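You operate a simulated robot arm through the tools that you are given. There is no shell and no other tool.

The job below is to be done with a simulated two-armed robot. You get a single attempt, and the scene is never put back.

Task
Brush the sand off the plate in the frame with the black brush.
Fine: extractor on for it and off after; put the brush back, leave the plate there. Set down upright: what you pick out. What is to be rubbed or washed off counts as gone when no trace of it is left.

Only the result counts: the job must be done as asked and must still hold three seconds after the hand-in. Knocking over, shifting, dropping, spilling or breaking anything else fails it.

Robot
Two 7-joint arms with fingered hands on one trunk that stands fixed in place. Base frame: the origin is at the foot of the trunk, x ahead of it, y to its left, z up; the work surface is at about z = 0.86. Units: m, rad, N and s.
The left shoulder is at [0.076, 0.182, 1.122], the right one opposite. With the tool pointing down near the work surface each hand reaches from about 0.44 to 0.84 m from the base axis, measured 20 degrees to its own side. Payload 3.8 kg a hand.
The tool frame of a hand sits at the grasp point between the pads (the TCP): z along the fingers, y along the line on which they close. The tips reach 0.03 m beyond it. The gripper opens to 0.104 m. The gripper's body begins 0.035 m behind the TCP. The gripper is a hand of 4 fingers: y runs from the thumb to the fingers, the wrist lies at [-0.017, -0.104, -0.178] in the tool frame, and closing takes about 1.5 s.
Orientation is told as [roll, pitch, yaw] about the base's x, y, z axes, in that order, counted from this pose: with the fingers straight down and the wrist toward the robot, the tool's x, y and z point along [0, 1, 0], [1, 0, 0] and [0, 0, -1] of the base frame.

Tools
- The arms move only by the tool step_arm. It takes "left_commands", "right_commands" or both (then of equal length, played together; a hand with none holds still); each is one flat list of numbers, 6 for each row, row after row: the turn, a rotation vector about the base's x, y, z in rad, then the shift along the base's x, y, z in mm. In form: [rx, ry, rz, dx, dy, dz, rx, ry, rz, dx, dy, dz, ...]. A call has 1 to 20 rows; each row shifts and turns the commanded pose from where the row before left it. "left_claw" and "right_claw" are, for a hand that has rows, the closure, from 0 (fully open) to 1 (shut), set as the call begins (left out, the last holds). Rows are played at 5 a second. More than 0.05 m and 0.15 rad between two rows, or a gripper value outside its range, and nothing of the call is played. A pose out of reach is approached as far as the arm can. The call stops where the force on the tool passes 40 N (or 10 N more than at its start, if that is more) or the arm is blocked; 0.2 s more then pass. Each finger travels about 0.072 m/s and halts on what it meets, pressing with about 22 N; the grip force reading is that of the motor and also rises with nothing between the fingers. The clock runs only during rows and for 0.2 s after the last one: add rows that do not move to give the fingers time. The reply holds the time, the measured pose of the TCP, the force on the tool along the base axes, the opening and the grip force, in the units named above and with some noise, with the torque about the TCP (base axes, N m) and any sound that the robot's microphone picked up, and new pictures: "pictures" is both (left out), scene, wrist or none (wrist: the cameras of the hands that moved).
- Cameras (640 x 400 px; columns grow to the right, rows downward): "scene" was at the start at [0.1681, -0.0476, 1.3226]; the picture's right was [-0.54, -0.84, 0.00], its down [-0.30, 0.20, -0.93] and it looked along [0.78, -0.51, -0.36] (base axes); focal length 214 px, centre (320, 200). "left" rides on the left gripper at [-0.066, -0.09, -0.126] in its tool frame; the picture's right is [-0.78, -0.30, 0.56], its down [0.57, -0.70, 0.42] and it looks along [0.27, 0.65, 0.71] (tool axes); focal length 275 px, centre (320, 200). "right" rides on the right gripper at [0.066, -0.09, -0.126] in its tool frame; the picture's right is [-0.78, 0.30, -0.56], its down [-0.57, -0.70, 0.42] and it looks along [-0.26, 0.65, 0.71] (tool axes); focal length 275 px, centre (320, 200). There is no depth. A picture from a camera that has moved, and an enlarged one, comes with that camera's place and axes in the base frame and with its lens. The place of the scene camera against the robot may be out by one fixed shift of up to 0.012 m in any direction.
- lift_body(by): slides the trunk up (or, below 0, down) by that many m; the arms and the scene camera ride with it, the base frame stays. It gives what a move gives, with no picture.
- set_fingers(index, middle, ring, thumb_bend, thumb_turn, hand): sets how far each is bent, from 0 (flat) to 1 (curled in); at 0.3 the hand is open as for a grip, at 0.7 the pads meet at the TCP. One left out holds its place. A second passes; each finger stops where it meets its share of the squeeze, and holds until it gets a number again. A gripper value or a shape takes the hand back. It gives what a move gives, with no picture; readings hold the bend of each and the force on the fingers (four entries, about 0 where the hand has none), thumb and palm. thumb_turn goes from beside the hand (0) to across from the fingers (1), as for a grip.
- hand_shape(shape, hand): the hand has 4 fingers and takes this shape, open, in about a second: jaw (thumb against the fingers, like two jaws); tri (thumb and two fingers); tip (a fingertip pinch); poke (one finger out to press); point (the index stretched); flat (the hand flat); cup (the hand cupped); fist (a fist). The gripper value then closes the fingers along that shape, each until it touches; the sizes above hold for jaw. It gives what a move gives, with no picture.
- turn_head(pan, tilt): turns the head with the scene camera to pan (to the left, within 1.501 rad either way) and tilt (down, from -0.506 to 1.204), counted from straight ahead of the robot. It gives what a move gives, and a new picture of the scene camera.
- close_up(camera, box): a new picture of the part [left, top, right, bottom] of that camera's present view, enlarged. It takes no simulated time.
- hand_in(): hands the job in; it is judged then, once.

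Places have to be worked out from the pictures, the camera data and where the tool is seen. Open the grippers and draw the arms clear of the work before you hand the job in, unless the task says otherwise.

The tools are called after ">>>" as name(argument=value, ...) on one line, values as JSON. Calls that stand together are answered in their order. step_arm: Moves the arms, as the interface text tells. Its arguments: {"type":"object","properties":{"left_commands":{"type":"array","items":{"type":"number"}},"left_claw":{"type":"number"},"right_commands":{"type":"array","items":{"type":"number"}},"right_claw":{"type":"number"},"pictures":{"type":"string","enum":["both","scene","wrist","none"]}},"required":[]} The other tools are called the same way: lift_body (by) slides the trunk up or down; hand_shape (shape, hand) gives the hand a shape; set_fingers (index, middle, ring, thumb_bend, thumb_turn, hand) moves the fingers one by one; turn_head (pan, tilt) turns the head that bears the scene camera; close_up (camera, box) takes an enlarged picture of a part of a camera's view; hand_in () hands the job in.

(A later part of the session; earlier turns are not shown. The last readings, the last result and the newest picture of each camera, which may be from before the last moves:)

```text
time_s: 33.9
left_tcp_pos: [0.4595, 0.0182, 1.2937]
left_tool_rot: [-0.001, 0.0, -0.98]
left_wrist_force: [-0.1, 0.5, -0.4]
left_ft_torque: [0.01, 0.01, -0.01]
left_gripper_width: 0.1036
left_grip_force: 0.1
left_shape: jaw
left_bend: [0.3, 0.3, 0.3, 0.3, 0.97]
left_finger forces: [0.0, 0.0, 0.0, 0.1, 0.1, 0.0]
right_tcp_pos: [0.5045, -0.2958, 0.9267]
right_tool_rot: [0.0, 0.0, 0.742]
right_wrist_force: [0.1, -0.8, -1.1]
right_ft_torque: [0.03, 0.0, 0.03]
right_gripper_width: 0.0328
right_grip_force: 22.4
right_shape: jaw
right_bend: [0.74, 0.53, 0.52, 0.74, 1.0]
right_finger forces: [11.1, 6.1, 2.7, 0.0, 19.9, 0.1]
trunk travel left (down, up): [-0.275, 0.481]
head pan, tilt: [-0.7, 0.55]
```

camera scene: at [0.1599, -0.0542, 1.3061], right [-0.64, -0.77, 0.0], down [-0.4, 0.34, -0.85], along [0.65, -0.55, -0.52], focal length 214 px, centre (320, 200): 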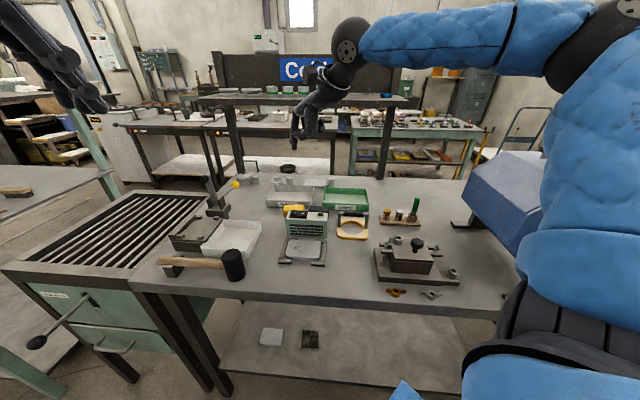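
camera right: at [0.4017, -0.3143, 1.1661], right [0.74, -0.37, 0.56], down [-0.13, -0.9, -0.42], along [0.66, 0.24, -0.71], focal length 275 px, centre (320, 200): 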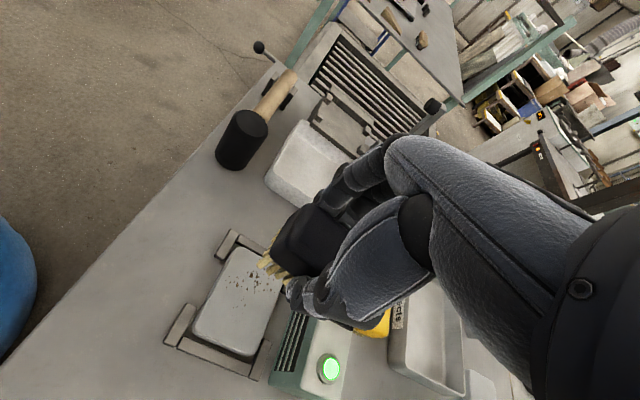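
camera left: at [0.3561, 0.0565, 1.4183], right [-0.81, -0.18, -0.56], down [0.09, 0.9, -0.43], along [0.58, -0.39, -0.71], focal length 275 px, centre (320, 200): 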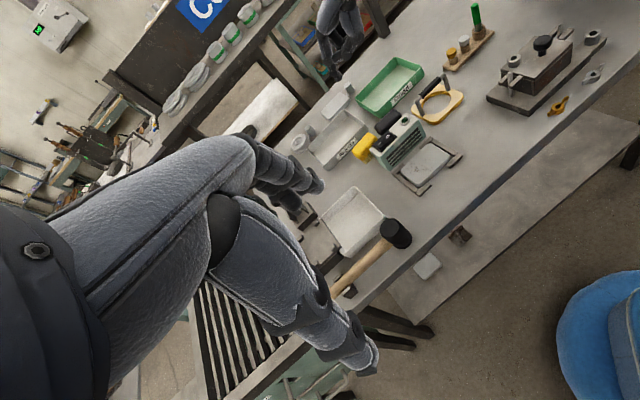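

>>> step_arm(right_commands=[0, 0, 0, 0, 0, -1, 0, 0, 0, 0, 0, -1, 0, 0, 0, 0, 0, -1, 0, 0, 0, 0, 0, 0], pictures="none")

>>> close_up(camera="left", box=[420, 130, 470, 190])

>>> close_up(camera="scene", box=[290, 235, 340, 270])

```text
time_s: 34.9
left_tcp_pos: [0.4594, 0.018, 1.2938]
left_tool_rot: [0.001, 0.0, -0.98]
left_wrist_force: [-0.5, 0.0, 0.5]
left_ft_torque: [-0.01, 0.0, 0.0]
left_gripper_width: 0.1039
left_grip_force: 0.0
left_shape: jaw
left_bend: [0.3, 0.3, 0.3, 0.3, 0.97]
left_finger forces: [0.0, 0.0, 0.0, 0.0, 0.0, 0.1]
right_tcp_pos: [0.5061, -0.2948, 0.9236]
right_tool_rot: [-0.001, 0.001, 0.741]
right_wrist_force: [-0.5, 0.9, -0.9]
right_ft_torque: [0.0, 0.0, -0.01]
right_gripper_width: 0.033
right_grip_force: 21.6
right_shape: jaw
right_bend: [0.74, 0.53, 0.52, 0.74, 1.0]
right_finger forces: [11.1, 6.1, 2.8, 0.0, 19.7, 0.0]
trunk travel left (down, up): [-0.275, 0.481]
head pan, tilt: [-0.7, 0.55]
```

```text
6.67 times, centred on (445, 160) of left
camera zoom: at [0.3549, 0.0554, 1.419], right [-0.81, -0.19, -0.56], down [0.08, 0.9, -0.42], along [0.58, -0.39, -0.71], focal length 1835 px, centre (-513, 467)
```

zoom: 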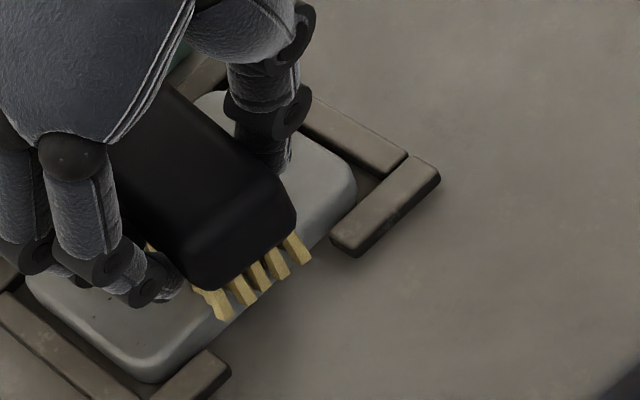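

```text
11.43 times, centred on (315, 252) of scene
camera zoom: at [0.1589, -0.0548, 1.3062], right [-0.64, -0.77, 0.0], down [-0.4, 0.34, -0.85], along [0.65, -0.55, -0.52], focal length 2451 px, centre (377, -400)
```

zoom: 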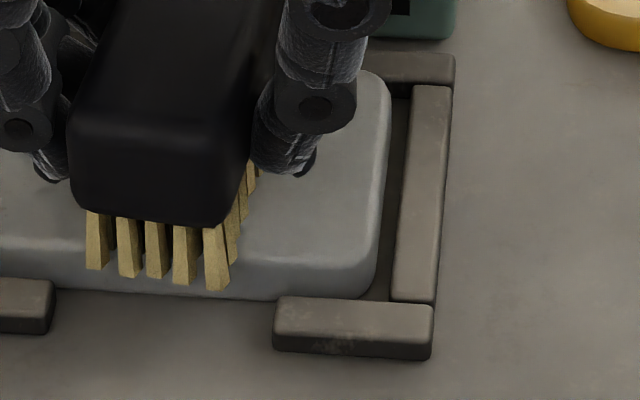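

Still no contact force. I'll continue down in 1 mm steps.

>>> step_arm(right_commands=[0, 0, 0, 0, 0, -1, 0, 0, 0, 0, 0, -1, 0, 0, 0, 0, 0, 0], pictures="none")

>>> step_arm(right_commands=[0, 0, 0, 0, 0, -1, 0, 0, 0, 0, 0, -1, 0, 0, 0, 0, 0, 0], pictures="none")

>>> close_up(camera="right", box=[220, 170, 360, 300])

>>> close_up(camera="scene", box=[290, 235, 340, 270])

```text
time_s: 35.7
left_tcp_pos: [0.4583, 0.0186, 1.2929]
left_tool_rot: [0.0, 0.002, -0.978]
left_wrist_force: [-0.9, 0.3, -1.1]
left_ft_torque: [0.04, -0.02, -0.01]
left_gripper_width: 0.1035
left_grip_force: 0.1
left_shape: jaw
left_bend: [0.3, 0.3, 0.3, 0.3, 0.97]
left_finger forces: [0.0, 0.0, 0.0, 0.0, 0.0, 0.0]
right_tcp_pos: [0.505, -0.2935, 0.923]
right_tool_rot: [0.0, -0.002, 0.742]
right_wrist_force: [-0.6, -1.1, 3.9]
right_ft_torque: [-0.04, -0.03, 0.01]
right_gripper_width: 0.0328
right_grip_force: 22.1
right_shape: jaw
right_bend: [0.74, 0.53, 0.52, 0.74, 1.0]
right_finger forces: [11.4, 6.1, 2.8, 0.0, 20.8, 0.1]
trunk travel left (down, up): [-0.275, 0.481]
head pan, tilt: [-0.7, 0.55]
```

```text
time_s: 36.5
left_tcp_pos: [0.4578, 0.0186, 1.2954]
left_tool_rot: [-0.001, 0.0, -0.979]
left_wrist_force: [0.7, 0.5, 0.6]
left_ft_torque: [0.0, 0.02, 0.02]
left_gripper_width: 0.1035
left_grip_force: 0.1
left_shape: jaw
left_bend: [0.3, 0.3, 0.3, 0.3, 0.97]
left_finger forces: [0.1, 0.0, 0.0, 0.0, 0.1, 0.1]
right_tcp_pos: [0.5044, -0.2936, 0.9213]
right_tool_rot: [-0.005, -0.003, 0.742]
right_wrist_force: [-0.4, -3.4, 17.8]
right_ft_torque: [-0.08, 0.0, -0.01]
right_gripper_width: 0.0334
right_grip_force: 22.2
right_shape: jaw
right_bend: [0.74, 0.53, 0.52, 0.73, 1.0]
right_finger forces: [12.2, 6.8, 2.9, 0.0, 24.1, 0.0]
trunk travel left (down, up): [-0.275, 0.481]
head pan, tilt: [-0.7, 0.55]
```

```text
3.08 times, centred on (290, 235) of right
camera zoom: at [0.3938, -0.3049, 1.0462], right [0.74, -0.37, 0.56], down [-0.13, -0.9, -0.43], along [0.66, 0.24, -0.71], focal length 847 px, centre (412, 92)
```

zoom: 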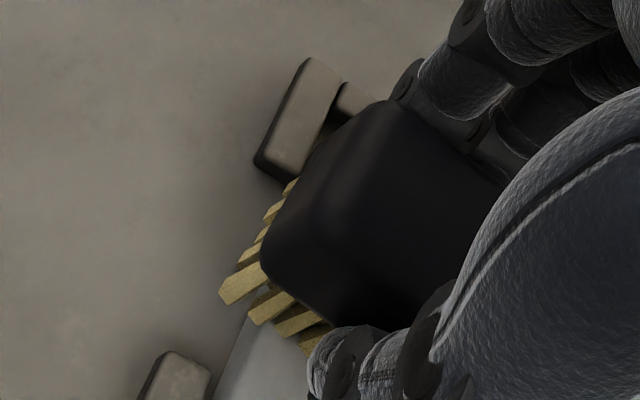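

```text
11.43 times, centred on (315, 252) of scene
camera zoom: at [0.1573, -0.0544, 1.3066], right [-0.64, -0.77, 0.0], down [-0.4, 0.34, -0.85], along [0.65, -0.55, -0.52], focal length 2451 px, centre (377, -400)
```

zoom: 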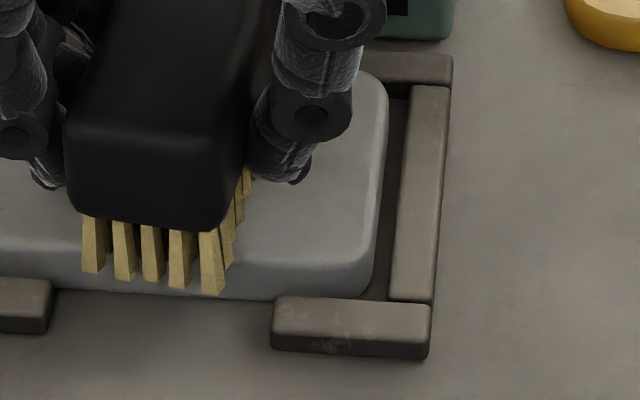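

Contact is at TCP z ≈ 0.922 (18 N is a bit much). I'll ease up 1.5 mm and shift 6 mm back onto the plate. Then one stroke toward the sandy end and back across the plate.

>>> step_arm(right_commands=[0, 0, 0, 0, 0, 1.5, 0, 0, 0, 4, -4.4, 0, 0, 0, 0, 0, 0, 0, 0, 0, 0, 4.4, 4, 0, 0, 0, 0, 4.4, 4, 0, 0, 0, 0, 4.4, 4, 0, 0, 0, 0, 4.4, 4, 0, 0, 0, 0, 0, 0, 0], pictures="none")

>>> close_up(camera="scene", box=[280, 215, 350, 270])

>>> close_up(camera="left", box=[400, 110, 480, 200])

>>> close_up(camera="right", box=[160, 170, 400, 400])

```text
time_s: 38.3
left_tcp_pos: [0.4584, 0.0178, 1.2932]
left_tool_rot: [-0.001, 0.0, -0.979]
left_wrist_force: [-0.2, -0.1, 0.1]
left_ft_torque: [0.0, 0.03, 0.01]
left_gripper_width: 0.1038
left_grip_force: 0.0
left_shape: jaw
left_bend: [0.3, 0.3, 0.3, 0.3, 0.97]
left_finger forces: [0.0, 0.0, 0.0, 0.0, 0.0, 0.1]
right_tcp_pos: [0.5255, -0.2824, 0.9221]
right_tool_rot: [-0.002, 0.0, 0.741]
right_wrist_force: [-2.7, -2.2, 10.0]
right_ft_torque: [-0.12, 0.1, 0.01]
right_gripper_width: 0.034
right_grip_force: 22.1
right_shape: jaw
right_bend: [0.74, 0.54, 0.53, 0.73, 1.0]
right_finger forces: [11.7, 6.3, 3.0, 0.0, 24.1, 0.0]
trunk travel left (down, up): [-0.275, 0.481]
head pan, tilt: [-0.7, 0.55]
```

```text
7.27 times, centred on (315, 242) of scene
camera zoom: at [0.1577, -0.0546, 1.3064], right [-0.64, -0.77, 0.0], down [-0.4, 0.34, -0.85], along [0.65, -0.55, -0.52], focal length 1560 px, centre (356, -109)
```

zoom: 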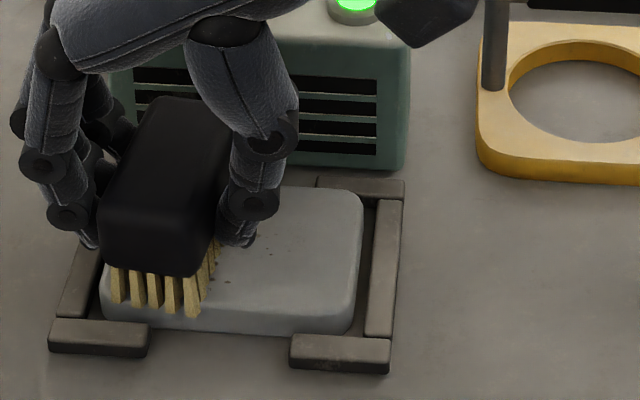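

```text
4.44 times, centred on (440, 155) of left
camera zoom: at [0.3536, 0.0556, 1.4193], right [-0.81, -0.19, -0.56], down [0.08, 0.9, -0.42], along [0.58, -0.39, -0.71], focal length 1224 px, centre (-213, 400)
```

zoom: 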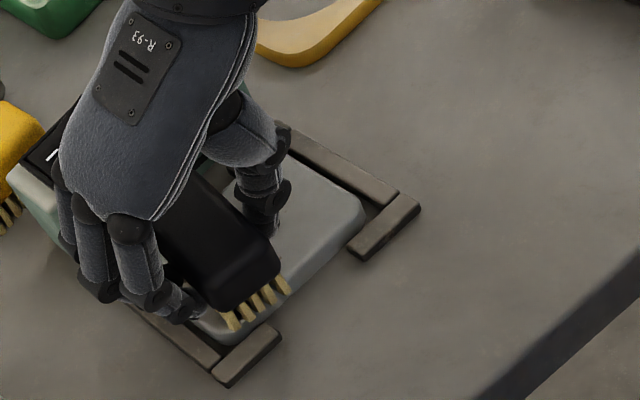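

```text
1.74 times, centred on (280, 285) of right
camera zoom: at [0.4148, -0.293, 1.0468], right [0.74, -0.37, 0.56], down [-0.13, -0.9, -0.42], along [0.66, 0.24, -0.71], focal length 479 px, centre (390, 52)
```

zoom: 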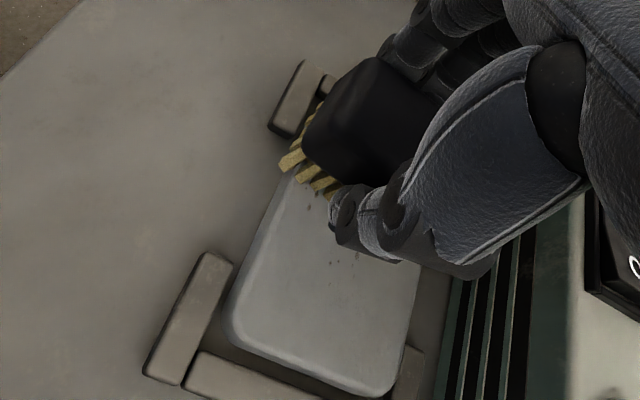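

About 10 N contact, and the plate stays in place. I'll sweep back across the plate and repeat several strokes.

>>> step_arm(right_commands=[0, 0, 0, 2.2, 2, 0, 0, 0, 0, -4.4, -4, 0, 0, 0, 0, -4.4, -4, 0, 0, 0, 0, -4.4, -4, 0, 0, 0, 0, -4.4, -4, 0, 0, 0, 0, -4.4, -4, 0, 0, 0, 0, -4.4, -4, 0, 0, 0, 0, -4.4, -4, 0, 0, 0, 0, -4.4, -4, 0, 0, 0, 0, 0, 0, 0], pictures="none")

>>> close_up(camera="scene", box=[280, 215, 350, 270])

>>> close_up(camera="left", box=[400, 110, 480, 200])

>>> close_up(camera="right", box=[160, 170, 400, 400])

```text
time_s: 40.5
left_tcp_pos: [0.4582, 0.0192, 1.2942]
left_tool_rot: [0.0, 0.001, -0.981]
left_wrist_force: [-0.5, -0.4, -0.6]
left_ft_torque: [0.01, 0.01, 0.0]
left_gripper_width: 0.1037
left_grip_force: 0.1
left_shape: jaw
left_bend: [0.3, 0.3, 0.3, 0.3, 0.97]
left_finger forces: [0.1, 0.0, 0.0, 0.0, 0.0, 0.1]
right_tcp_pos: [0.4943, -0.313, 0.9213]
right_tool_rot: [-0.001, 0.0, 0.741]
right_wrist_force: [2.8, 2.8, 11.6]
right_ft_torque: [0.07, -0.11, 0.0]
right_gripper_width: 0.0336
right_grip_force: 21.7
right_shape: jaw
right_bend: [0.74, 0.53, 0.53, 0.74, 1.0]
right_finger forces: [13.9, 7.4, 3.4, 0.0, 21.0, 0.0]
trunk travel left (down, up): [-0.275, 0.481]
head pan, tilt: [-0.7, 0.55]
```

```text
7.27 times, centred on (315, 242) of scene
camera zoom: at [0.1583, -0.0539, 1.3064], right [-0.64, -0.77, 0.0], down [-0.4, 0.34, -0.85], along [0.65, -0.55, -0.52], focal length 1560 px, centre (356, -109)
```

zoom: 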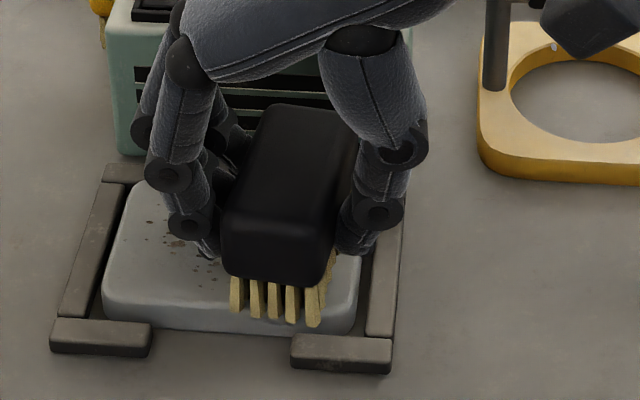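

```text
4.44 times, centred on (440, 155) of left
camera zoom: at [0.3542, 0.0563, 1.4192], right [-0.81, -0.19, -0.56], down [0.08, 0.9, -0.43], along [0.58, -0.39, -0.71], focal length 1224 px, centre (-213, 400)
```

zoom: 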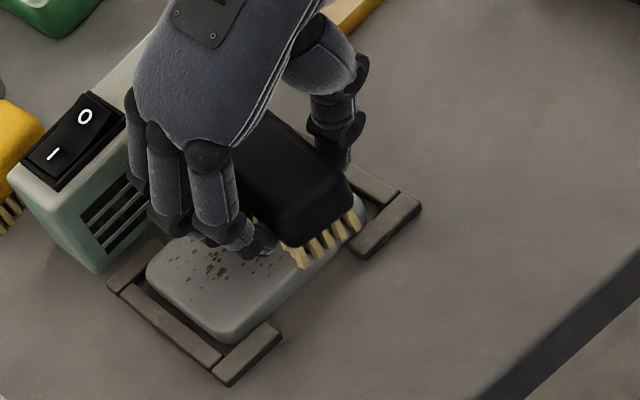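

```text
1.74 times, centred on (280, 285) of right
camera zoom: at [0.3826, -0.3236, 1.0467], right [0.74, -0.37, 0.56], down [-0.13, -0.9, -0.42], along [0.66, 0.24, -0.71], focal length 479 px, centre (390, 52)
```

zoom: 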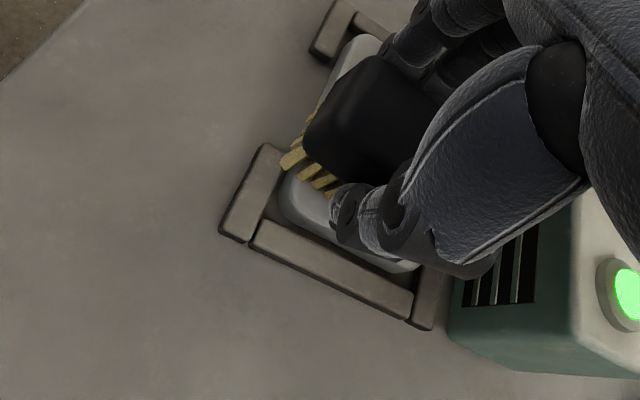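

Some sand remains, so more strokes are needed. I'll take a reference of the visible sand and then do a full back-and-forth stroke.

>>> close_up(camera="left", box=[420, 145, 470, 190])

>>> step_arm(right_commands=[0, 0, 0, 5.9, 5.4, 0, 0, 0, 0, 5.9, 5.4, 0, 0, 0, 0, 5.9, 5.4, 0, 0, 0, 0, 5.9, 5.4, 0, 0, 0, 0, 5.9, 5.4, 0, 0, 0, 0, 5.9, 5.4, 0, 0, 0, 0, 5.9, 5.4, 0, 0, 0, 0, -5.9, -5.4, 0, 0, 0, 0, -5.9, -5.4, 0, 0, 0, 0, -5.9, -5.4, 0, 0, 0, 0, -5.9, -5.4, 0, 0, 0, 0, -5.9, -5.4, 0, 0, 0, 0, -5.9, -5.4, 0, 0, 0, 0, -5.9, -5.4, 0, 0, 0, 0, 0, 0, 0], pictures="none")

>>> close_up(camera="left", box=[420, 145, 470, 190])

>>> close_up(camera="scene", box=[280, 215, 350, 270])

```text
8.89 times, centred on (445, 168) of left
camera zoom: at [0.3542, 0.0563, 1.4192], right [-0.81, -0.19, -0.56], down [0.08, 0.9, -0.43], along [0.58, -0.39, -0.71], focal length 2447 px, centre (-791, 489)
```

zoom: 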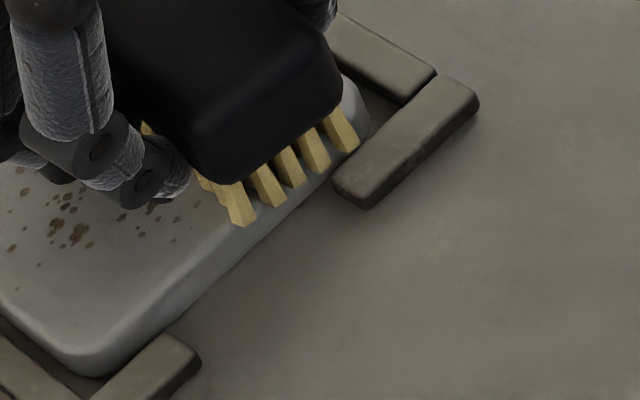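

```text
time_s: 43.7
left_tcp_pos: [0.4592, 0.018, 1.2935]
left_tool_rot: [0.0, 0.0, -0.978]
left_wrist_force: [0.0, 0.0, -0.1]
left_ft_torque: [0.01, -0.01, 0.01]
left_gripper_width: 0.1036
left_grip_force: 0.0
left_shape: jaw
left_bend: [0.3, 0.3, 0.3, 0.3, 0.97]
left_finger forces: [0.0, 0.0, 0.1, 0.0, 0.1, 0.0]
right_tcp_pos: [0.4938, -0.3119, 0.9214]
right_tool_rot: [0.0, 0.001, 0.741]
right_wrist_force: [1.5, -0.7, 4.8]
right_ft_torque: [0.04, -0.06, 0.03]
right_gripper_width: 0.0337
right_grip_force: 22.1
right_shape: jaw
right_bend: [0.74, 0.53, 0.53, 0.74, 1.0]
right_finger forces: [12.5, 6.6, 3.0, 0.0, 21.1, 0.1]
trunk travel left (down, up): [-0.275, 0.481]
head pan, tilt: [-0.7, 0.55]
```

```text
8.89 times, centred on (445, 168) of left
camera zoom: at [0.3546, 0.0557, 1.4191], right [-0.81, -0.19, -0.56], down [0.08, 0.9, -0.42], along [0.58, -0.39, -0.71], focal length 2447 px, centre (-791, 489)
```

zoom: 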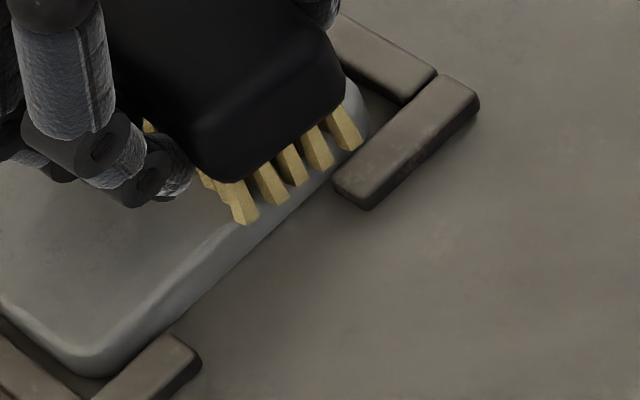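

```text
7.27 times, centred on (315, 242) of scene
camera zoom: at [0.1586, -0.0545, 1.3063], right [-0.64, -0.77, 0.0], down [-0.4, 0.34, -0.85], along [0.65, -0.55, -0.52], focal length 1560 px, centre (356, -109)
```

zoom: 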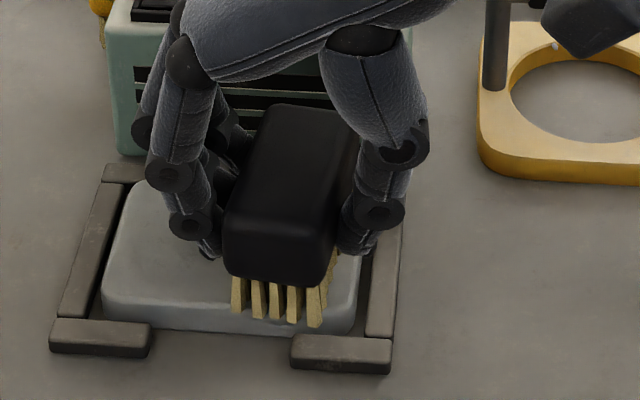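

The visible area is clean now. I'll do one more full stroke, shifted 6 mm toward the box, to make sure the rear edge of the plate is covered too.

>>> step_arm(right_commands=[0, 0, 0, 4, -4.4, 0, 0, 0, 0, 5.9, 5.4, 0, 0, 0, 0, 5.9, 5.4, 0, 0, 0, 0, 5.9, 5.4, 0, 0, 0, 0, 5.9, 5.4, 0, 0, 0, 0, 5.9, 5.4, 0, 0, 0, 0, 5.9, 5.4, 0, 0, 0, 0, 5.9, 5.4, 0, 0, 0, 0, 2, 1.8, 0, 0, 0, 0, -2, -1.8, 0, 0, 0, 0, -5.9, -5.4, 0, 0, 0, 0, -5.9, -5.4, 0, 0, 0, 0, -5.9, -5.4, 0, 0, 0, 0, -5.9, -5.4, 0, 0, 0, 0, -5.9, -5.4, 0, 0, 0, 0, -5.9, -5.4, 0, 0, 0, 0, -5.9, -5.4, 0, 0, 0, 0, 0, 0, 0], pictures="none")

>>> step_arm(right_commands=[0, 0, 0, -3, 3.3, 1, 0, 0, 0, 0, 0, 15, 0, 0, 0, 0, 0, 25, 0, 0, 0, 0, 0, 30, 0, 0, 0, 0, 0, 30, 0, 0, 0, 0, 0, 25, 0, 0, 0, 0, 0, 0], pictures="none")

>>> close_up(camera="left", box=[410, 110, 480, 195])

>>> close_up(camera="scene", box=[280, 215, 350, 270])

>>> close_up(camera="right", box=[180, 200, 340, 370])

```text
time_s: 47.5
left_tcp_pos: [0.4593, 0.0183, 1.2934]
left_tool_rot: [-0.001, 0.0, -0.979]
left_wrist_force: [-0.6, 0.2, -0.8]
left_ft_torque: [0.02, 0.01, -0.01]
left_gripper_width: 0.1036
left_grip_force: 0.1
left_shape: jaw
left_bend: [0.3, 0.3, 0.3, 0.3, 0.97]
left_finger forces: [0.0, 0.0, 0.0, 0.0, 0.1, 0.1]
right_tcp_pos: [0.4971, -0.3168, 0.9221]
right_tool_rot: [-0.001, 0.001, 0.74]
right_wrist_force: [0.3, -0.2, 3.4]
right_ft_torque: [0.01, -0.04, -0.01]
right_gripper_width: 0.0336
right_grip_force: 22.1
right_shape: jaw
right_bend: [0.74, 0.53, 0.53, 0.74, 1.0]
right_finger forces: [12.4, 6.6, 3.1, 0.0, 21.3, 0.0]
trunk travel left (down, up): [-0.275, 0.481]
head pan, tilt: [-0.7, 0.55]
```

```text
time_s: 49.1
left_tcp_pos: [0.4589, 0.0176, 1.2935]
left_tool_rot: [0.0, 0.0, -0.979]
left_wrist_force: [-0.2, 0.6, -0.4]
left_ft_torque: [0.01, -0.02, -0.01]
left_gripper_width: 0.1037
left_grip_force: 0.1
left_shape: jaw
left_bend: [0.3, 0.3, 0.3, 0.3, 0.97]
left_finger forces: [0.0, 0.1, 0.0, 0.0, 0.0, 0.1]
right_tcp_pos: [0.4938, -0.3146, 1.047]
right_tool_rot: [-0.001, 0.0, 0.743]
right_wrist_force: [0.8, 1.1, -1.1]
right_ft_torque: [0.0, 0.0, 0.02]
right_gripper_width: 0.0336
right_grip_force: 22.3
right_shape: jaw
right_bend: [0.74, 0.53, 0.53, 0.74, 1.0]
right_finger forces: [12.0, 6.2, 2.9, 0.0, 21.2, 0.1]
trunk travel left (down, up): [-0.275, 0.481]
head pan, tilt: [-0.7, 0.55]
```

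```text
4.71 times, centred on (445, 152) of left
camera zoom: at [0.3551, 0.0552, 1.4189], right [-0.81, -0.19, -0.56], down [0.08, 0.9, -0.42], along [0.58, -0.39, -0.71], focal length 1295 px, centre (-268, 424)
```

zoom: 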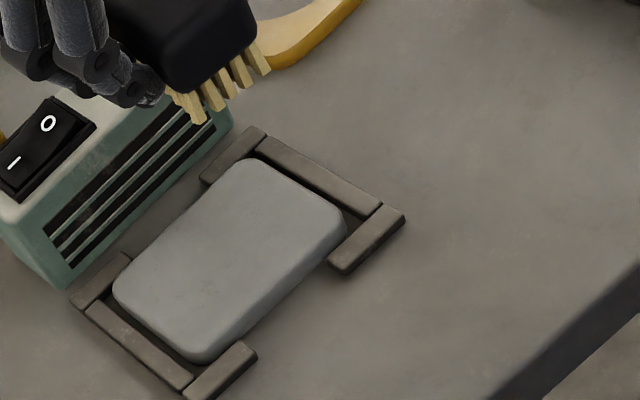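

```text
7.27 times, centred on (315, 242) of scene
camera zoom: at [0.1591, -0.055, 1.3062], right [-0.64, -0.77, 0.0], down [-0.4, 0.34, -0.85], along [0.65, -0.55, -0.52], focal length 1560 px, centre (356, -109)
```

zoom: 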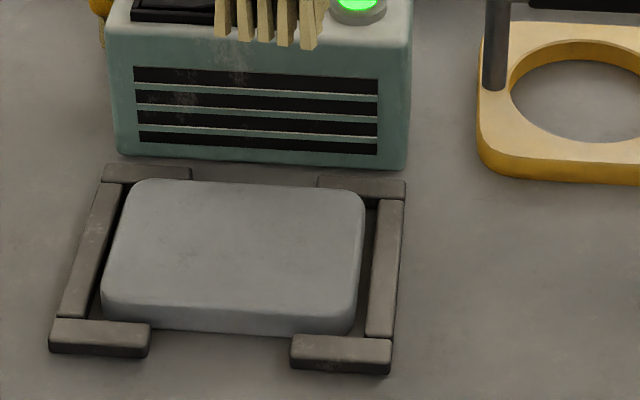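

```text
2.35 times, centred on (260, 285) of right
camera zoom: at [0.3834, -0.3242, 1.1721], right [0.74, -0.37, 0.56], down [-0.13, -0.9, -0.42], along [0.66, 0.24, -0.71], focal length 648 px, centre (461, 0)
```

zoom: 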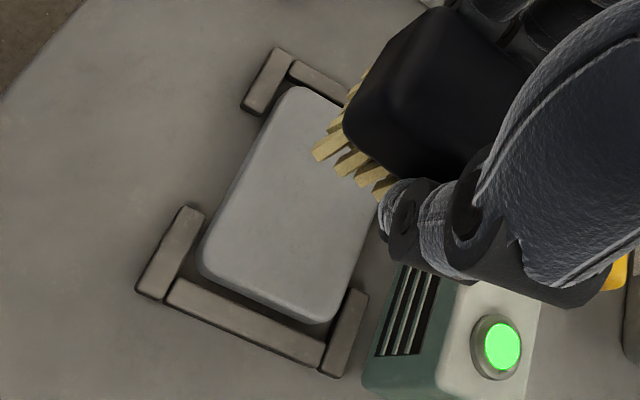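

The plate looks clean. I'll zoom in tighter on it to be certain that no specks remain.

>>> close_up(camera="scene", box=[288, 236, 325, 260])

>>> close_up(camera="left", box=[420, 142, 450, 178])

>>> close_up(camera="left", box=[320, 40, 480, 160])

```text
16.00 times, centred on (306, 248) of scene
camera zoom: at [0.1591, -0.055, 1.3062], right [-0.64, -0.77, 0.0], down [-0.4, 0.34, -0.85], along [0.65, -0.55, -0.52], focal length 3432 px, centre (536, -568)
```

zoom: 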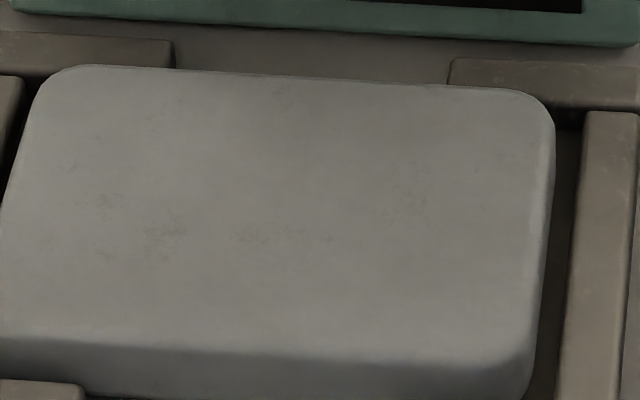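

```text
11.11 times, centred on (435, 160) of left
camera zoom: at [0.3551, 0.0552, 1.4189], right [-0.81, -0.19, -0.56], down [0.08, 0.9, -0.42], along [0.58, -0.39, -0.71], focal length 3059 px, centre (-958, 644)
```

zoom: 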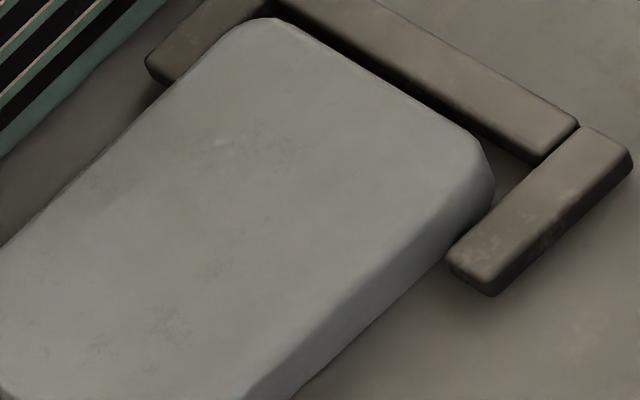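

```text
3.33 times, centred on (400, 100) of left
camera zoom: at [0.3551, 0.0552, 1.4189], right [-0.81, -0.19, -0.56], down [0.08, 0.9, -0.42], along [0.58, -0.39, -0.71], focal length 918 px, centre (53, 533)
```

zoom: 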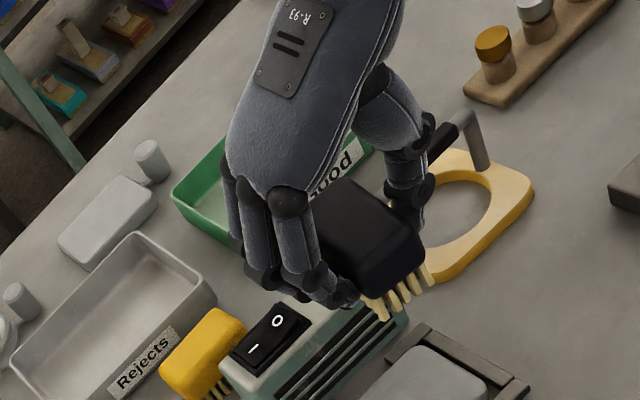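

There are only faint smudges that look like plate texture. To rule out residue I'll go back down and do two more full strokes with slightly firmer contact, then compare.

>>> step_arm(right_commands=[0, 0, 0, 0, 0, -30, 0, 0, 0, 0, 0, -30, 0, 0, 0, 0, 0, -30, 0, 0, 0, 0, 0, -20, 0, 0, 0, 0, 0, -10, 0, 0, 0, 0, 0, -4, 0, 0, 0, 0, 0, -2.7, 0, 0, 0, 0, 0, 0], pictures="none")

>>> step_arm(right_commands=[0, 0, 0, 5.9, 5.4, 0, 0, 0, 0, 5.9, 5.4, 0, 0, 0, 0, 5.9, 5.4, 0, 0, 0, 0, 5.9, 5.4, 0, 0, 0, 0, 5.9, 5.4, 0, 0, 0, 0, 5.9, 5.4, 0, 0, 0, 0, 5.9, 5.4, 0, 0, 0, 0, 2, 1.8, 0, 0, 0, 0, -2, -1.8, 0, 0, 0, 0, -5.9, -5.4, 0, 0, 0, 0, -5.9, -5.4, 0, 0, 0, 0, -5.9, -5.4, 0, 0, 0, 0, -5.9, -5.4, 0, 0, 0, 0, -5.9, -5.4, 0, 0, 0, 0, -5.9, -5.4, 0, 0, 0, 0, -5.9, -5.4, 0, 0, 0, 0, 0, 0, 0], pictures="none")

>>> step_arm(right_commands=[0, 0, 0, -2.7, 3, 0, 0, 0, 0, 5.9, 5.4, 0, 0, 0, 0, 5.9, 5.4, 0, 0, 0, 0, 5.9, 5.4, 0, 0, 0, 0, 5.9, 5.4, 0, 0, 0, 0, 5.9, 5.4, 0, 0, 0, 0, 5.9, 5.4, 0, 0, 0, 0, 5.9, 5.4, 0, 0, 0, 0, -5.9, -5.4, 0, 0, 0, 0, -5.9, -5.4, 0, 0, 0, 0, -5.9, -5.4, 0, 0, 0, 0, -5.9, -5.4, 0, 0, 0, 0, -5.9, -5.4, 0, 0, 0, 0, -5.9, -5.4, 0, 0, 0, 0, -5.9, -5.4, 0, 0, 0, 0, 0, 0, 0], pictures="none")

>>> step_arm(right_commands=[0, 0, 0, 0, 0, 2, 0, 0, 0, 0, 0, 15, 0, 0, 0, 0, 0, 25, 0, 0, 0, 0, 0, 30, 0, 0, 0, 0, 0, 30, 0, 0, 0, 0, 0, 25, 0, 0, 0, 0, 0, 0], pictures="none")

>>> close_up(camera="scene", box=[288, 236, 325, 260])

>>> close_up(camera="left", box=[410, 110, 480, 195])

```text
time_s: 50.9
left_tcp_pos: [0.458, 0.019, 1.2932]
left_tool_rot: [0.0, 0.0, -0.978]
left_wrist_force: [0.4, -0.3, 0.2]
left_ft_torque: [-0.03, -0.02, 0.06]
left_gripper_width: 0.1037
left_grip_force: 0.1
left_shape: jaw
left_bend: [0.3, 0.3, 0.3, 0.3, 0.97]
left_finger forces: [0.0, 0.0, 0.0, 0.0, 0.1, 0.1]
right_tcp_pos: [0.4929, -0.3139, 0.9211]
right_tool_rot: [-0.002, -0.004, 0.742]
right_wrist_force: [-0.8, -1.1, 8.8]
right_ft_torque: [-0.04, 0.02, -0.03]
right_gripper_width: 0.0336
right_grip_force: 21.9
right_shape: jaw
right_bend: [0.74, 0.53, 0.53, 0.74, 1.0]
right_finger forces: [11.7, 6.1, 3.0, 0.0, 22.3, 0.0]
trunk travel left (down, up): [-0.275, 0.481]
head pan, tilt: [-0.7, 0.55]
```

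```text
time_s: 54.5
left_tcp_pos: [0.4587, 0.019, 1.295]
left_tool_rot: [0.0, -0.001, -0.978]
left_wrist_force: [-0.2, -0.4, 0.5]
left_ft_torque: [0.02, 0.02, 0.0]
left_gripper_width: 0.1037
left_grip_force: 0.1
left_shape: jaw
left_bend: [0.3, 0.3, 0.3, 0.3, 0.97]
left_finger forces: [0.1, 0.0, 0.1, 0.0, 0.1, 0.0]
right_tcp_pos: [0.4938, -0.3114, 0.9207]
right_tool_rot: [-0.002, 0.0, 0.741]
right_wrist_force: [3.9, 2.3, 12.2]
right_ft_torque: [0.0, -0.13, 0.0]
right_gripper_width: 0.034
right_grip_force: 21.8
right_shape: jaw
right_bend: [0.74, 0.53, 0.52, 0.74, 1.0]
right_finger forces: [13.8, 7.7, 3.4, 0.0, 21.3, 0.1]
trunk travel left (down, up): [-0.275, 0.481]
head pan, tilt: [-0.7, 0.55]
```

```text
time_s: 57.9
left_tcp_pos: [0.4593, 0.0185, 1.2928]
left_tool_rot: [0.0, -0.001, -0.979]
left_wrist_force: [-0.3, -0.5, -0.6]
left_ft_torque: [-0.02, 0.04, 0.03]
left_gripper_width: 0.1036
left_grip_force: 0.0
left_shape: jaw
left_bend: [0.3, 0.3, 0.3, 0.3, 0.97]
left_finger forces: [0.0, 0.1, 0.1, 0.0, 0.0, 0.1]
right_tcp_pos: [0.4919, -0.3113, 0.921]
right_tool_rot: [0.0, 0.0, 0.741]
right_wrist_force: [1.3, 1.1, 8.3]
right_ft_torque: [0.03, -0.09, 0.01]
right_gripper_width: 0.0336
right_grip_force: 22.1
right_shape: jaw
right_bend: [0.74, 0.53, 0.52, 0.74, 1.0]
right_finger forces: [13.1, 7.3, 3.3, 0.0, 21.4, 0.0]
trunk travel left (down, up): [-0.275, 0.481]
head pan, tilt: [-0.7, 0.55]
```

```text
time_s: 59.5
left_tcp_pos: [0.4594, 0.0181, 1.2931]
left_tool_rot: [0.001, 0.0, -0.978]
left_wrist_force: [-0.2, -0.6, -0.8]
left_ft_torque: [0.01, 0.03, 0.0]
left_gripper_width: 0.1037
left_grip_force: 0.1
left_shape: jaw
left_bend: [0.3, 0.3, 0.3, 0.3, 0.97]
left_finger forces: [0.1, 0.1, 0.0, 0.0, 0.0, 0.0]
right_tcp_pos: [0.4914, -0.3119, 1.0469]
right_tool_rot: [0.002, 0.001, 0.743]
right_wrist_force: [-0.2, -0.5, -1.0]
right_ft_torque: [0.02, -0.01, 0.03]
right_gripper_width: 0.0337
right_grip_force: 21.8
right_shape: jaw
right_bend: [0.74, 0.53, 0.52, 0.74, 1.0]
right_finger forces: [12.0, 6.3, 2.8, 0.1, 21.0, 0.1]
trunk travel left (down, up): [-0.275, 0.481]
head pan, tilt: [-0.7, 0.55]
```

```text
16.00 times, centred on (306, 248) of scene
camera zoom: at [0.1591, -0.055, 1.3062], right [-0.64, -0.77, 0.0], down [-0.4, 0.34, -0.85], along [0.65, -0.55, -0.52], focal length 3432 px, centre (536, -568)
```

zoom: 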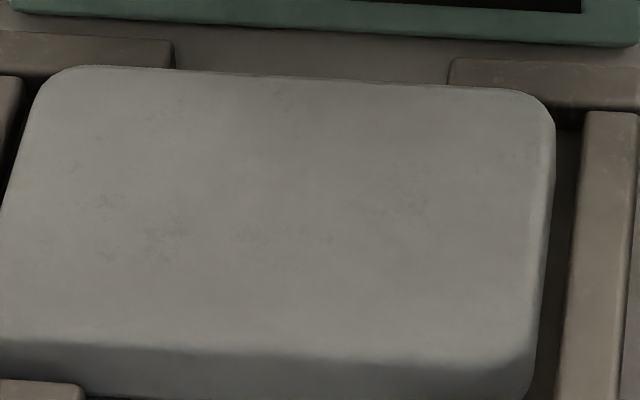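

```text
4.71 times, centred on (445, 152) of left
camera zoom: at [0.3551, 0.0551, 1.4189], right [-0.81, -0.19, -0.56], down [0.08, 0.9, -0.42], along [0.58, -0.39, -0.71], focal length 1295 px, centre (-268, 424)
```

zoom: 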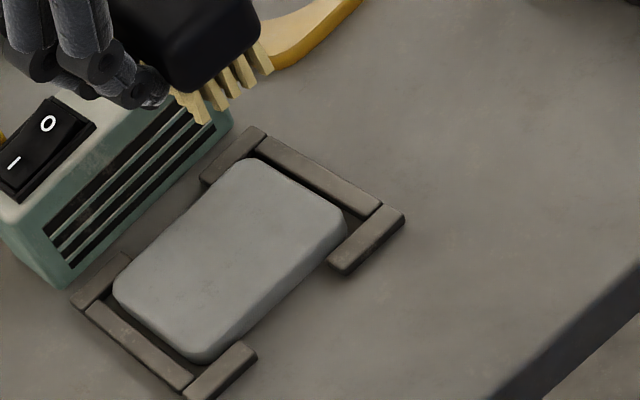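

The faint smudges are unchanged and fixed to the plate, so they are texture; the plate is clean and unmoved. Now I'll carry the brush back above its spot, rotating −90° and aiming 4 mm closer to the box to undo the slip.

>>> step_arm(right_commands=[0, 0, -0.131, 10, -10, 0, 0, 0, -0.131, 10, -10, 0, 0, 0, -0.131, 10, -10, 0, 0, 0, -0.131, 10, -10, 0, 0, 0, -0.131, 10, -10, 0, 0, 0, -0.131, 10, -10, 0, 0, 0, -0.131, 10, -10, 0, 0, 0, -0.131, 10, -10, 0, 0, 0, -0.131, 10, -10, 0, 0, 0, -0.131, 10, -10, 0, 0, 0, -0.131, 10, -10, 0, 0, 0, -0.129, 10, -10, 0, 0, 0, 0, 0, 0, 0], pictures="none")

>>> close_up(camera="scene", box=[270, 140, 380, 250])

>>> close_up(camera="left", box=[340, 50, 450, 160])

>>> close_up(camera="right", box=[100, 130, 400, 390])

```text
time_s: 62.3
left_tcp_pos: [0.4588, 0.0186, 1.2939]
left_tool_rot: [-0.001, 0.001, -0.98]
left_wrist_force: [-0.3, 0.2, 0.0]
left_ft_torque: [-0.02, 0.02, 0.0]
left_gripper_width: 0.1038
left_grip_force: 0.0
left_shape: jaw
left_bend: [0.3, 0.3, 0.3, 0.3, 0.97]
left_finger forces: [0.0, 0.1, 0.0, 0.1, 0.0, 0.0]
right_tcp_pos: [0.6132, -0.4303, 1.048]
right_tool_rot: [-0.001, -0.001, -0.83]
right_wrist_force: [0.1, 0.3, -0.8]
right_ft_torque: [0.01, -0.01, -0.01]
right_gripper_width: 0.0338
right_grip_force: 21.8
right_shape: jaw
right_bend: [0.74, 0.53, 0.52, 0.74, 1.0]
right_finger forces: [12.0, 6.2, 2.8, 0.0, 20.9, 0.1]
trunk travel left (down, up): [-0.275, 0.481]
head pan, tilt: [-0.7, 0.55]
```

```text
3.64 times, centred on (325, 195) of scene
camera zoom: at [0.1586, -0.0549, 1.3063], right [-0.64, -0.77, 0.0], down [-0.4, 0.34, -0.85], along [0.65, -0.55, -0.52], focal length 780 px, centre (302, 218)
```

zoom: 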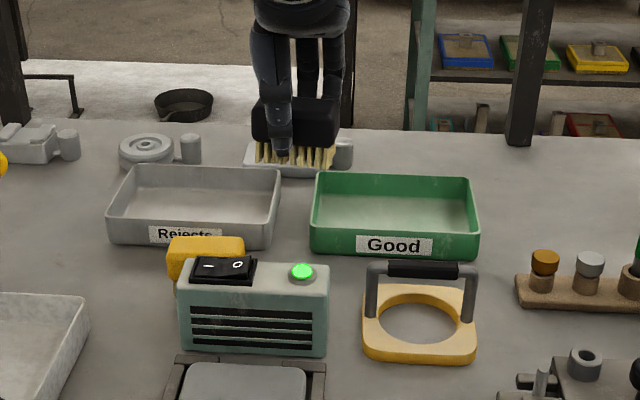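

```text
3.64 times, centred on (395, 105) of left
camera zoom: at [0.3545, 0.0553, 1.4191], right [-0.81, -0.19, -0.56], down [0.08, 0.9, -0.42], along [0.58, -0.39, -0.71], focal length 1001 px, centre (47, 546)
```

zoom: 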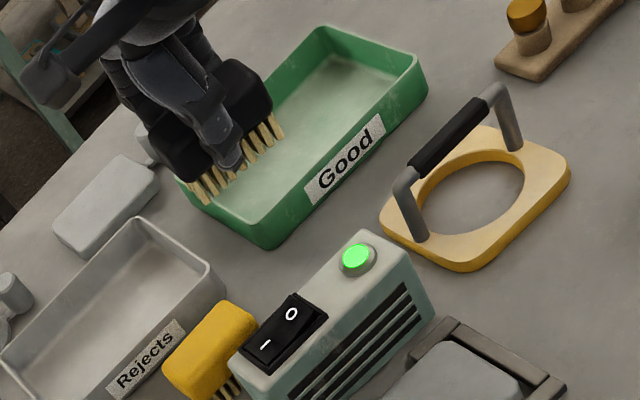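

```text
1.54 times, centred on (250, 260) of right
camera zoom: at [0.6012, -0.3193, 1.1734], right [-0.37, -0.74, 0.56], down [-0.9, 0.13, -0.42], along [0.24, -0.66, -0.71], focal length 424 px, centre (428, 108)
```

zoom: 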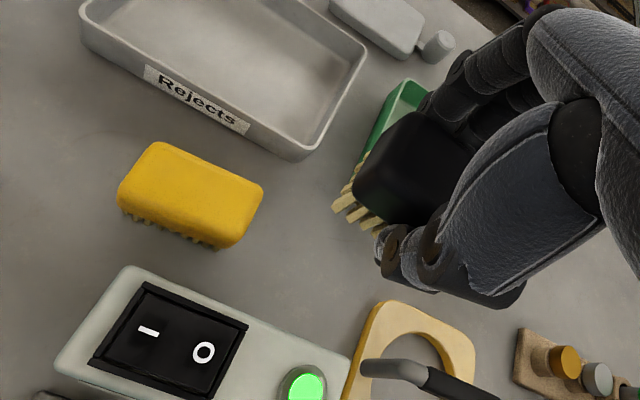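

The brush is unchanged in the grip and hovers over its spot. I'll descend in stages, watching thumb and wrist forces near the box height.

>>> step_arm(right_commands=[0, 0, 0, 0, 0, -25, 0, 0, 0, 0, 0, -25, 0, 0, 0, 0, 0, -25, 0, 0, 0, 0, 0, -15, 0, 0, 0, 0, 0, -10, 0, 0, 0, 0, 0, -8, 0, 0, 0, 0, 0, -7, 0, 0, 0, 0, 0, 0], pictures="none")

>>> close_up(camera="right", box=[180, 130, 400, 380])

>>> close_up(camera="left", box=[360, 80, 430, 150])

>>> close_up(camera="scene", box=[280, 180, 370, 245])

```text
time_s: 64.1
left_tcp_pos: [0.4591, 0.0181, 1.2932]
left_tool_rot: [0.002, -0.002, -0.979]
left_wrist_force: [0.1, -0.1, -0.9]
left_ft_torque: [0.0, -0.01, 0.01]
left_gripper_width: 0.1037
left_grip_force: 0.0
left_shape: jaw
left_bend: [0.3, 0.3, 0.3, 0.3, 0.97]
left_finger forces: [0.1, 0.0, 0.0, 0.0, 0.1, 0.1]
right_tcp_pos: [0.6127, -0.4318, 0.932]
right_tool_rot: [-0.001, 0.0, -0.828]
right_wrist_force: [0.2, 0.8, -1.3]
right_ft_torque: [0.01, -0.01, -0.02]
right_gripper_width: 0.0335
right_grip_force: 22.2
right_shape: jaw
right_bend: [0.74, 0.53, 0.52, 0.74, 1.0]
right_finger forces: [12.0, 6.1, 2.8, 0.1, 20.9, 0.0]
trunk travel left (down, up): [-0.275, 0.481]
head pan, tilt: [-0.7, 0.55]
```

```text
1.60 times, centred on (290, 255) of right
camera zoom: at [0.6006, -0.3189, 1.0574], right [-0.37, -0.74, 0.56], down [-0.9, 0.13, -0.42], along [0.24, -0.66, -0.71], focal length 440 px, centre (368, 112)
```

zoom: 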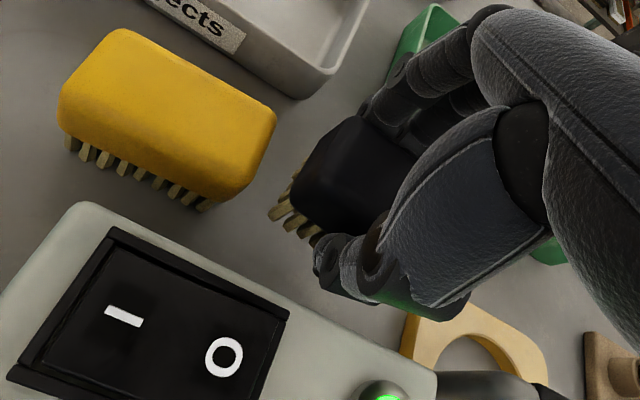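

```text
5.71 times, centred on (395, 115) of left
camera zoom: at [0.3548, 0.0554, 1.419], right [-0.81, -0.19, -0.56], down [0.08, 0.9, -0.42], along [0.58, -0.39, -0.71], focal length 1573 px, centre (-109, 686)
```

zoom: 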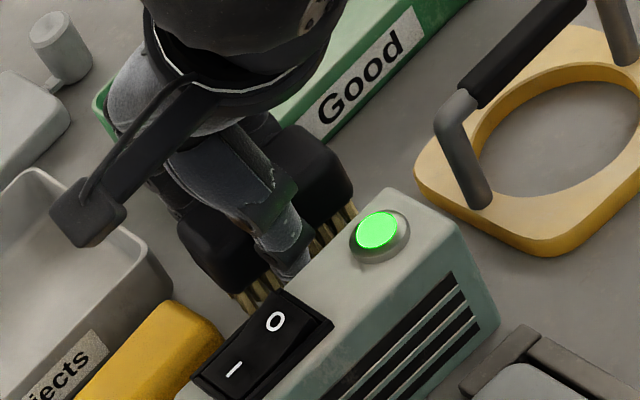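

```text
6.15 times, centred on (325, 212) of scene
camera zoom: at [0.1589, -0.0548, 1.3063], right [-0.64, -0.77, 0.0], down [-0.4, 0.34, -0.85], along [0.65, -0.55, -0.52], focal length 1320 px, centre (289, 123)
```

zoom: 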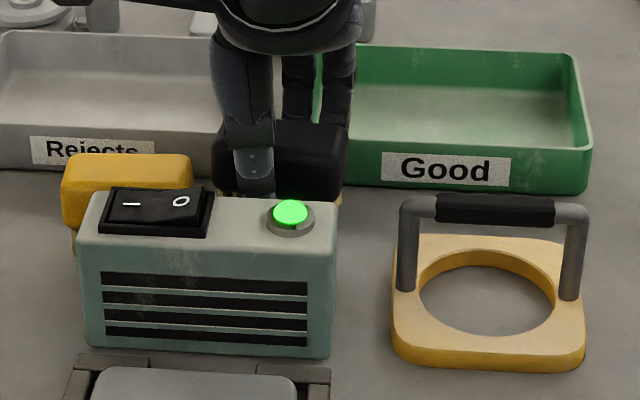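

The projected landing point matches the brush's original corner in the left view to within a millimetre. Continuing the descent to touch-down.

>>> step_arm(right_commands=[0, 0, 0, 0, 0, -8, 0, 0, 0, 0, 0, -7, 0, 0, 0, 0, 0, -5, 0, 0, 0, 0, 0, -2, 0, 0, 0, 0, 0, 0], pictures="none")

>>> step_arm(right_commands=[0, 0, 0, 0, 0, -1, 0, 0, 0, 0, 0, -1, 0, 0, 0, 0, 0, 0], pictures="none")

>>> close_up(camera="left", box=[360, 80, 430, 150])

>>> close_up(camera="right", box=[180, 130, 400, 380])

```text
time_s: 65.3
left_tcp_pos: [0.4597, 0.0181, 1.2921]
left_tool_rot: [0.001, 0.001, -0.979]
left_wrist_force: [0.1, -0.4, -0.1]
left_ft_torque: [0.01, -0.02, 0.01]
left_gripper_width: 0.1037
left_grip_force: 0.1
left_shape: jaw
left_bend: [0.3, 0.3, 0.3, 0.3, 0.97]
left_finger forces: [0.1, 0.0, 0.1, 0.0, 0.0, 0.0]
right_tcp_pos: [0.6129, -0.4321, 0.9097]
right_tool_rot: [0.0, -0.001, -0.831]
right_wrist_force: [0.3, -0.2, -1.6]
right_ft_torque: [-0.02, 0.01, 0.0]
right_gripper_width: 0.0336
right_grip_force: 21.7
right_shape: jaw
right_bend: [0.74, 0.53, 0.52, 0.74, 1.0]
right_finger forces: [11.9, 6.3, 2.9, 0.0, 21.0, 0.1]
trunk travel left (down, up): [-0.275, 0.481]
head pan, tilt: [-0.7, 0.55]
```

```text
time_s: 66.1
left_tcp_pos: [0.4588, 0.0178, 1.2944]
left_tool_rot: [-0.001, -0.001, -0.979]
left_wrist_force: [0.8, 0.2, 0.0]
left_ft_torque: [0.02, 0.0, 0.03]
left_gripper_width: 0.1037
left_grip_force: 0.1
left_shape: jaw
left_bend: [0.3, 0.3, 0.3, 0.3, 0.97]
left_finger forces: [0.0, 0.0, 0.1, 0.1, 0.0, 0.1]
right_tcp_pos: [0.6118, -0.4307, 0.9081]
right_tool_rot: [0.001, -0.002, -0.828]
right_wrist_force: [0.0, 0.0, -0.8]
right_ft_torque: [0.0, -0.01, -0.04]
right_gripper_width: 0.0337
right_grip_force: 22.0
right_shape: jaw
right_bend: [0.74, 0.53, 0.52, 0.74, 1.0]
right_finger forces: [11.9, 6.2, 2.7, 0.0, 20.9, 0.0]
trunk travel left (down, up): [-0.275, 0.481]
head pan, tilt: [-0.7, 0.55]
```

```text
5.71 times, centred on (395, 115) of left
camera zoom: at [0.3549, 0.0553, 1.419], right [-0.81, -0.19, -0.56], down [0.08, 0.9, -0.42], along [0.58, -0.39, -0.71], focal length 1573 px, centre (-109, 686)
```

zoom: 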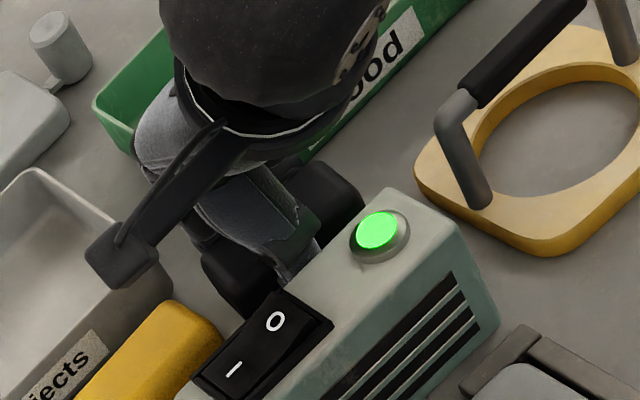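

```text
1.60 times, centred on (290, 255) of right
camera zoom: at [0.5999, -0.3191, 1.0335], right [-0.37, -0.74, 0.56], down [-0.9, 0.13, -0.42], along [0.24, -0.66, -0.71], focal length 440 px, centre (368, 112)
```

zoom: 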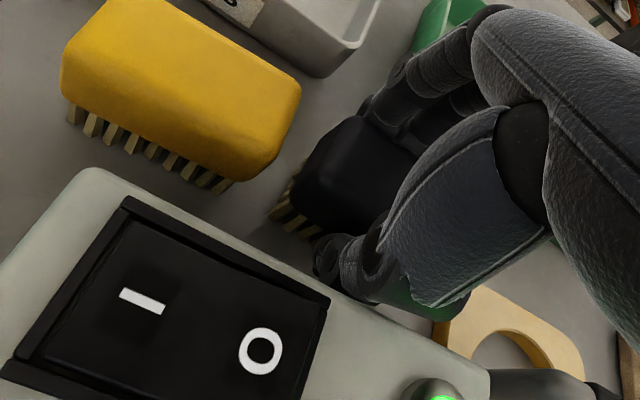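

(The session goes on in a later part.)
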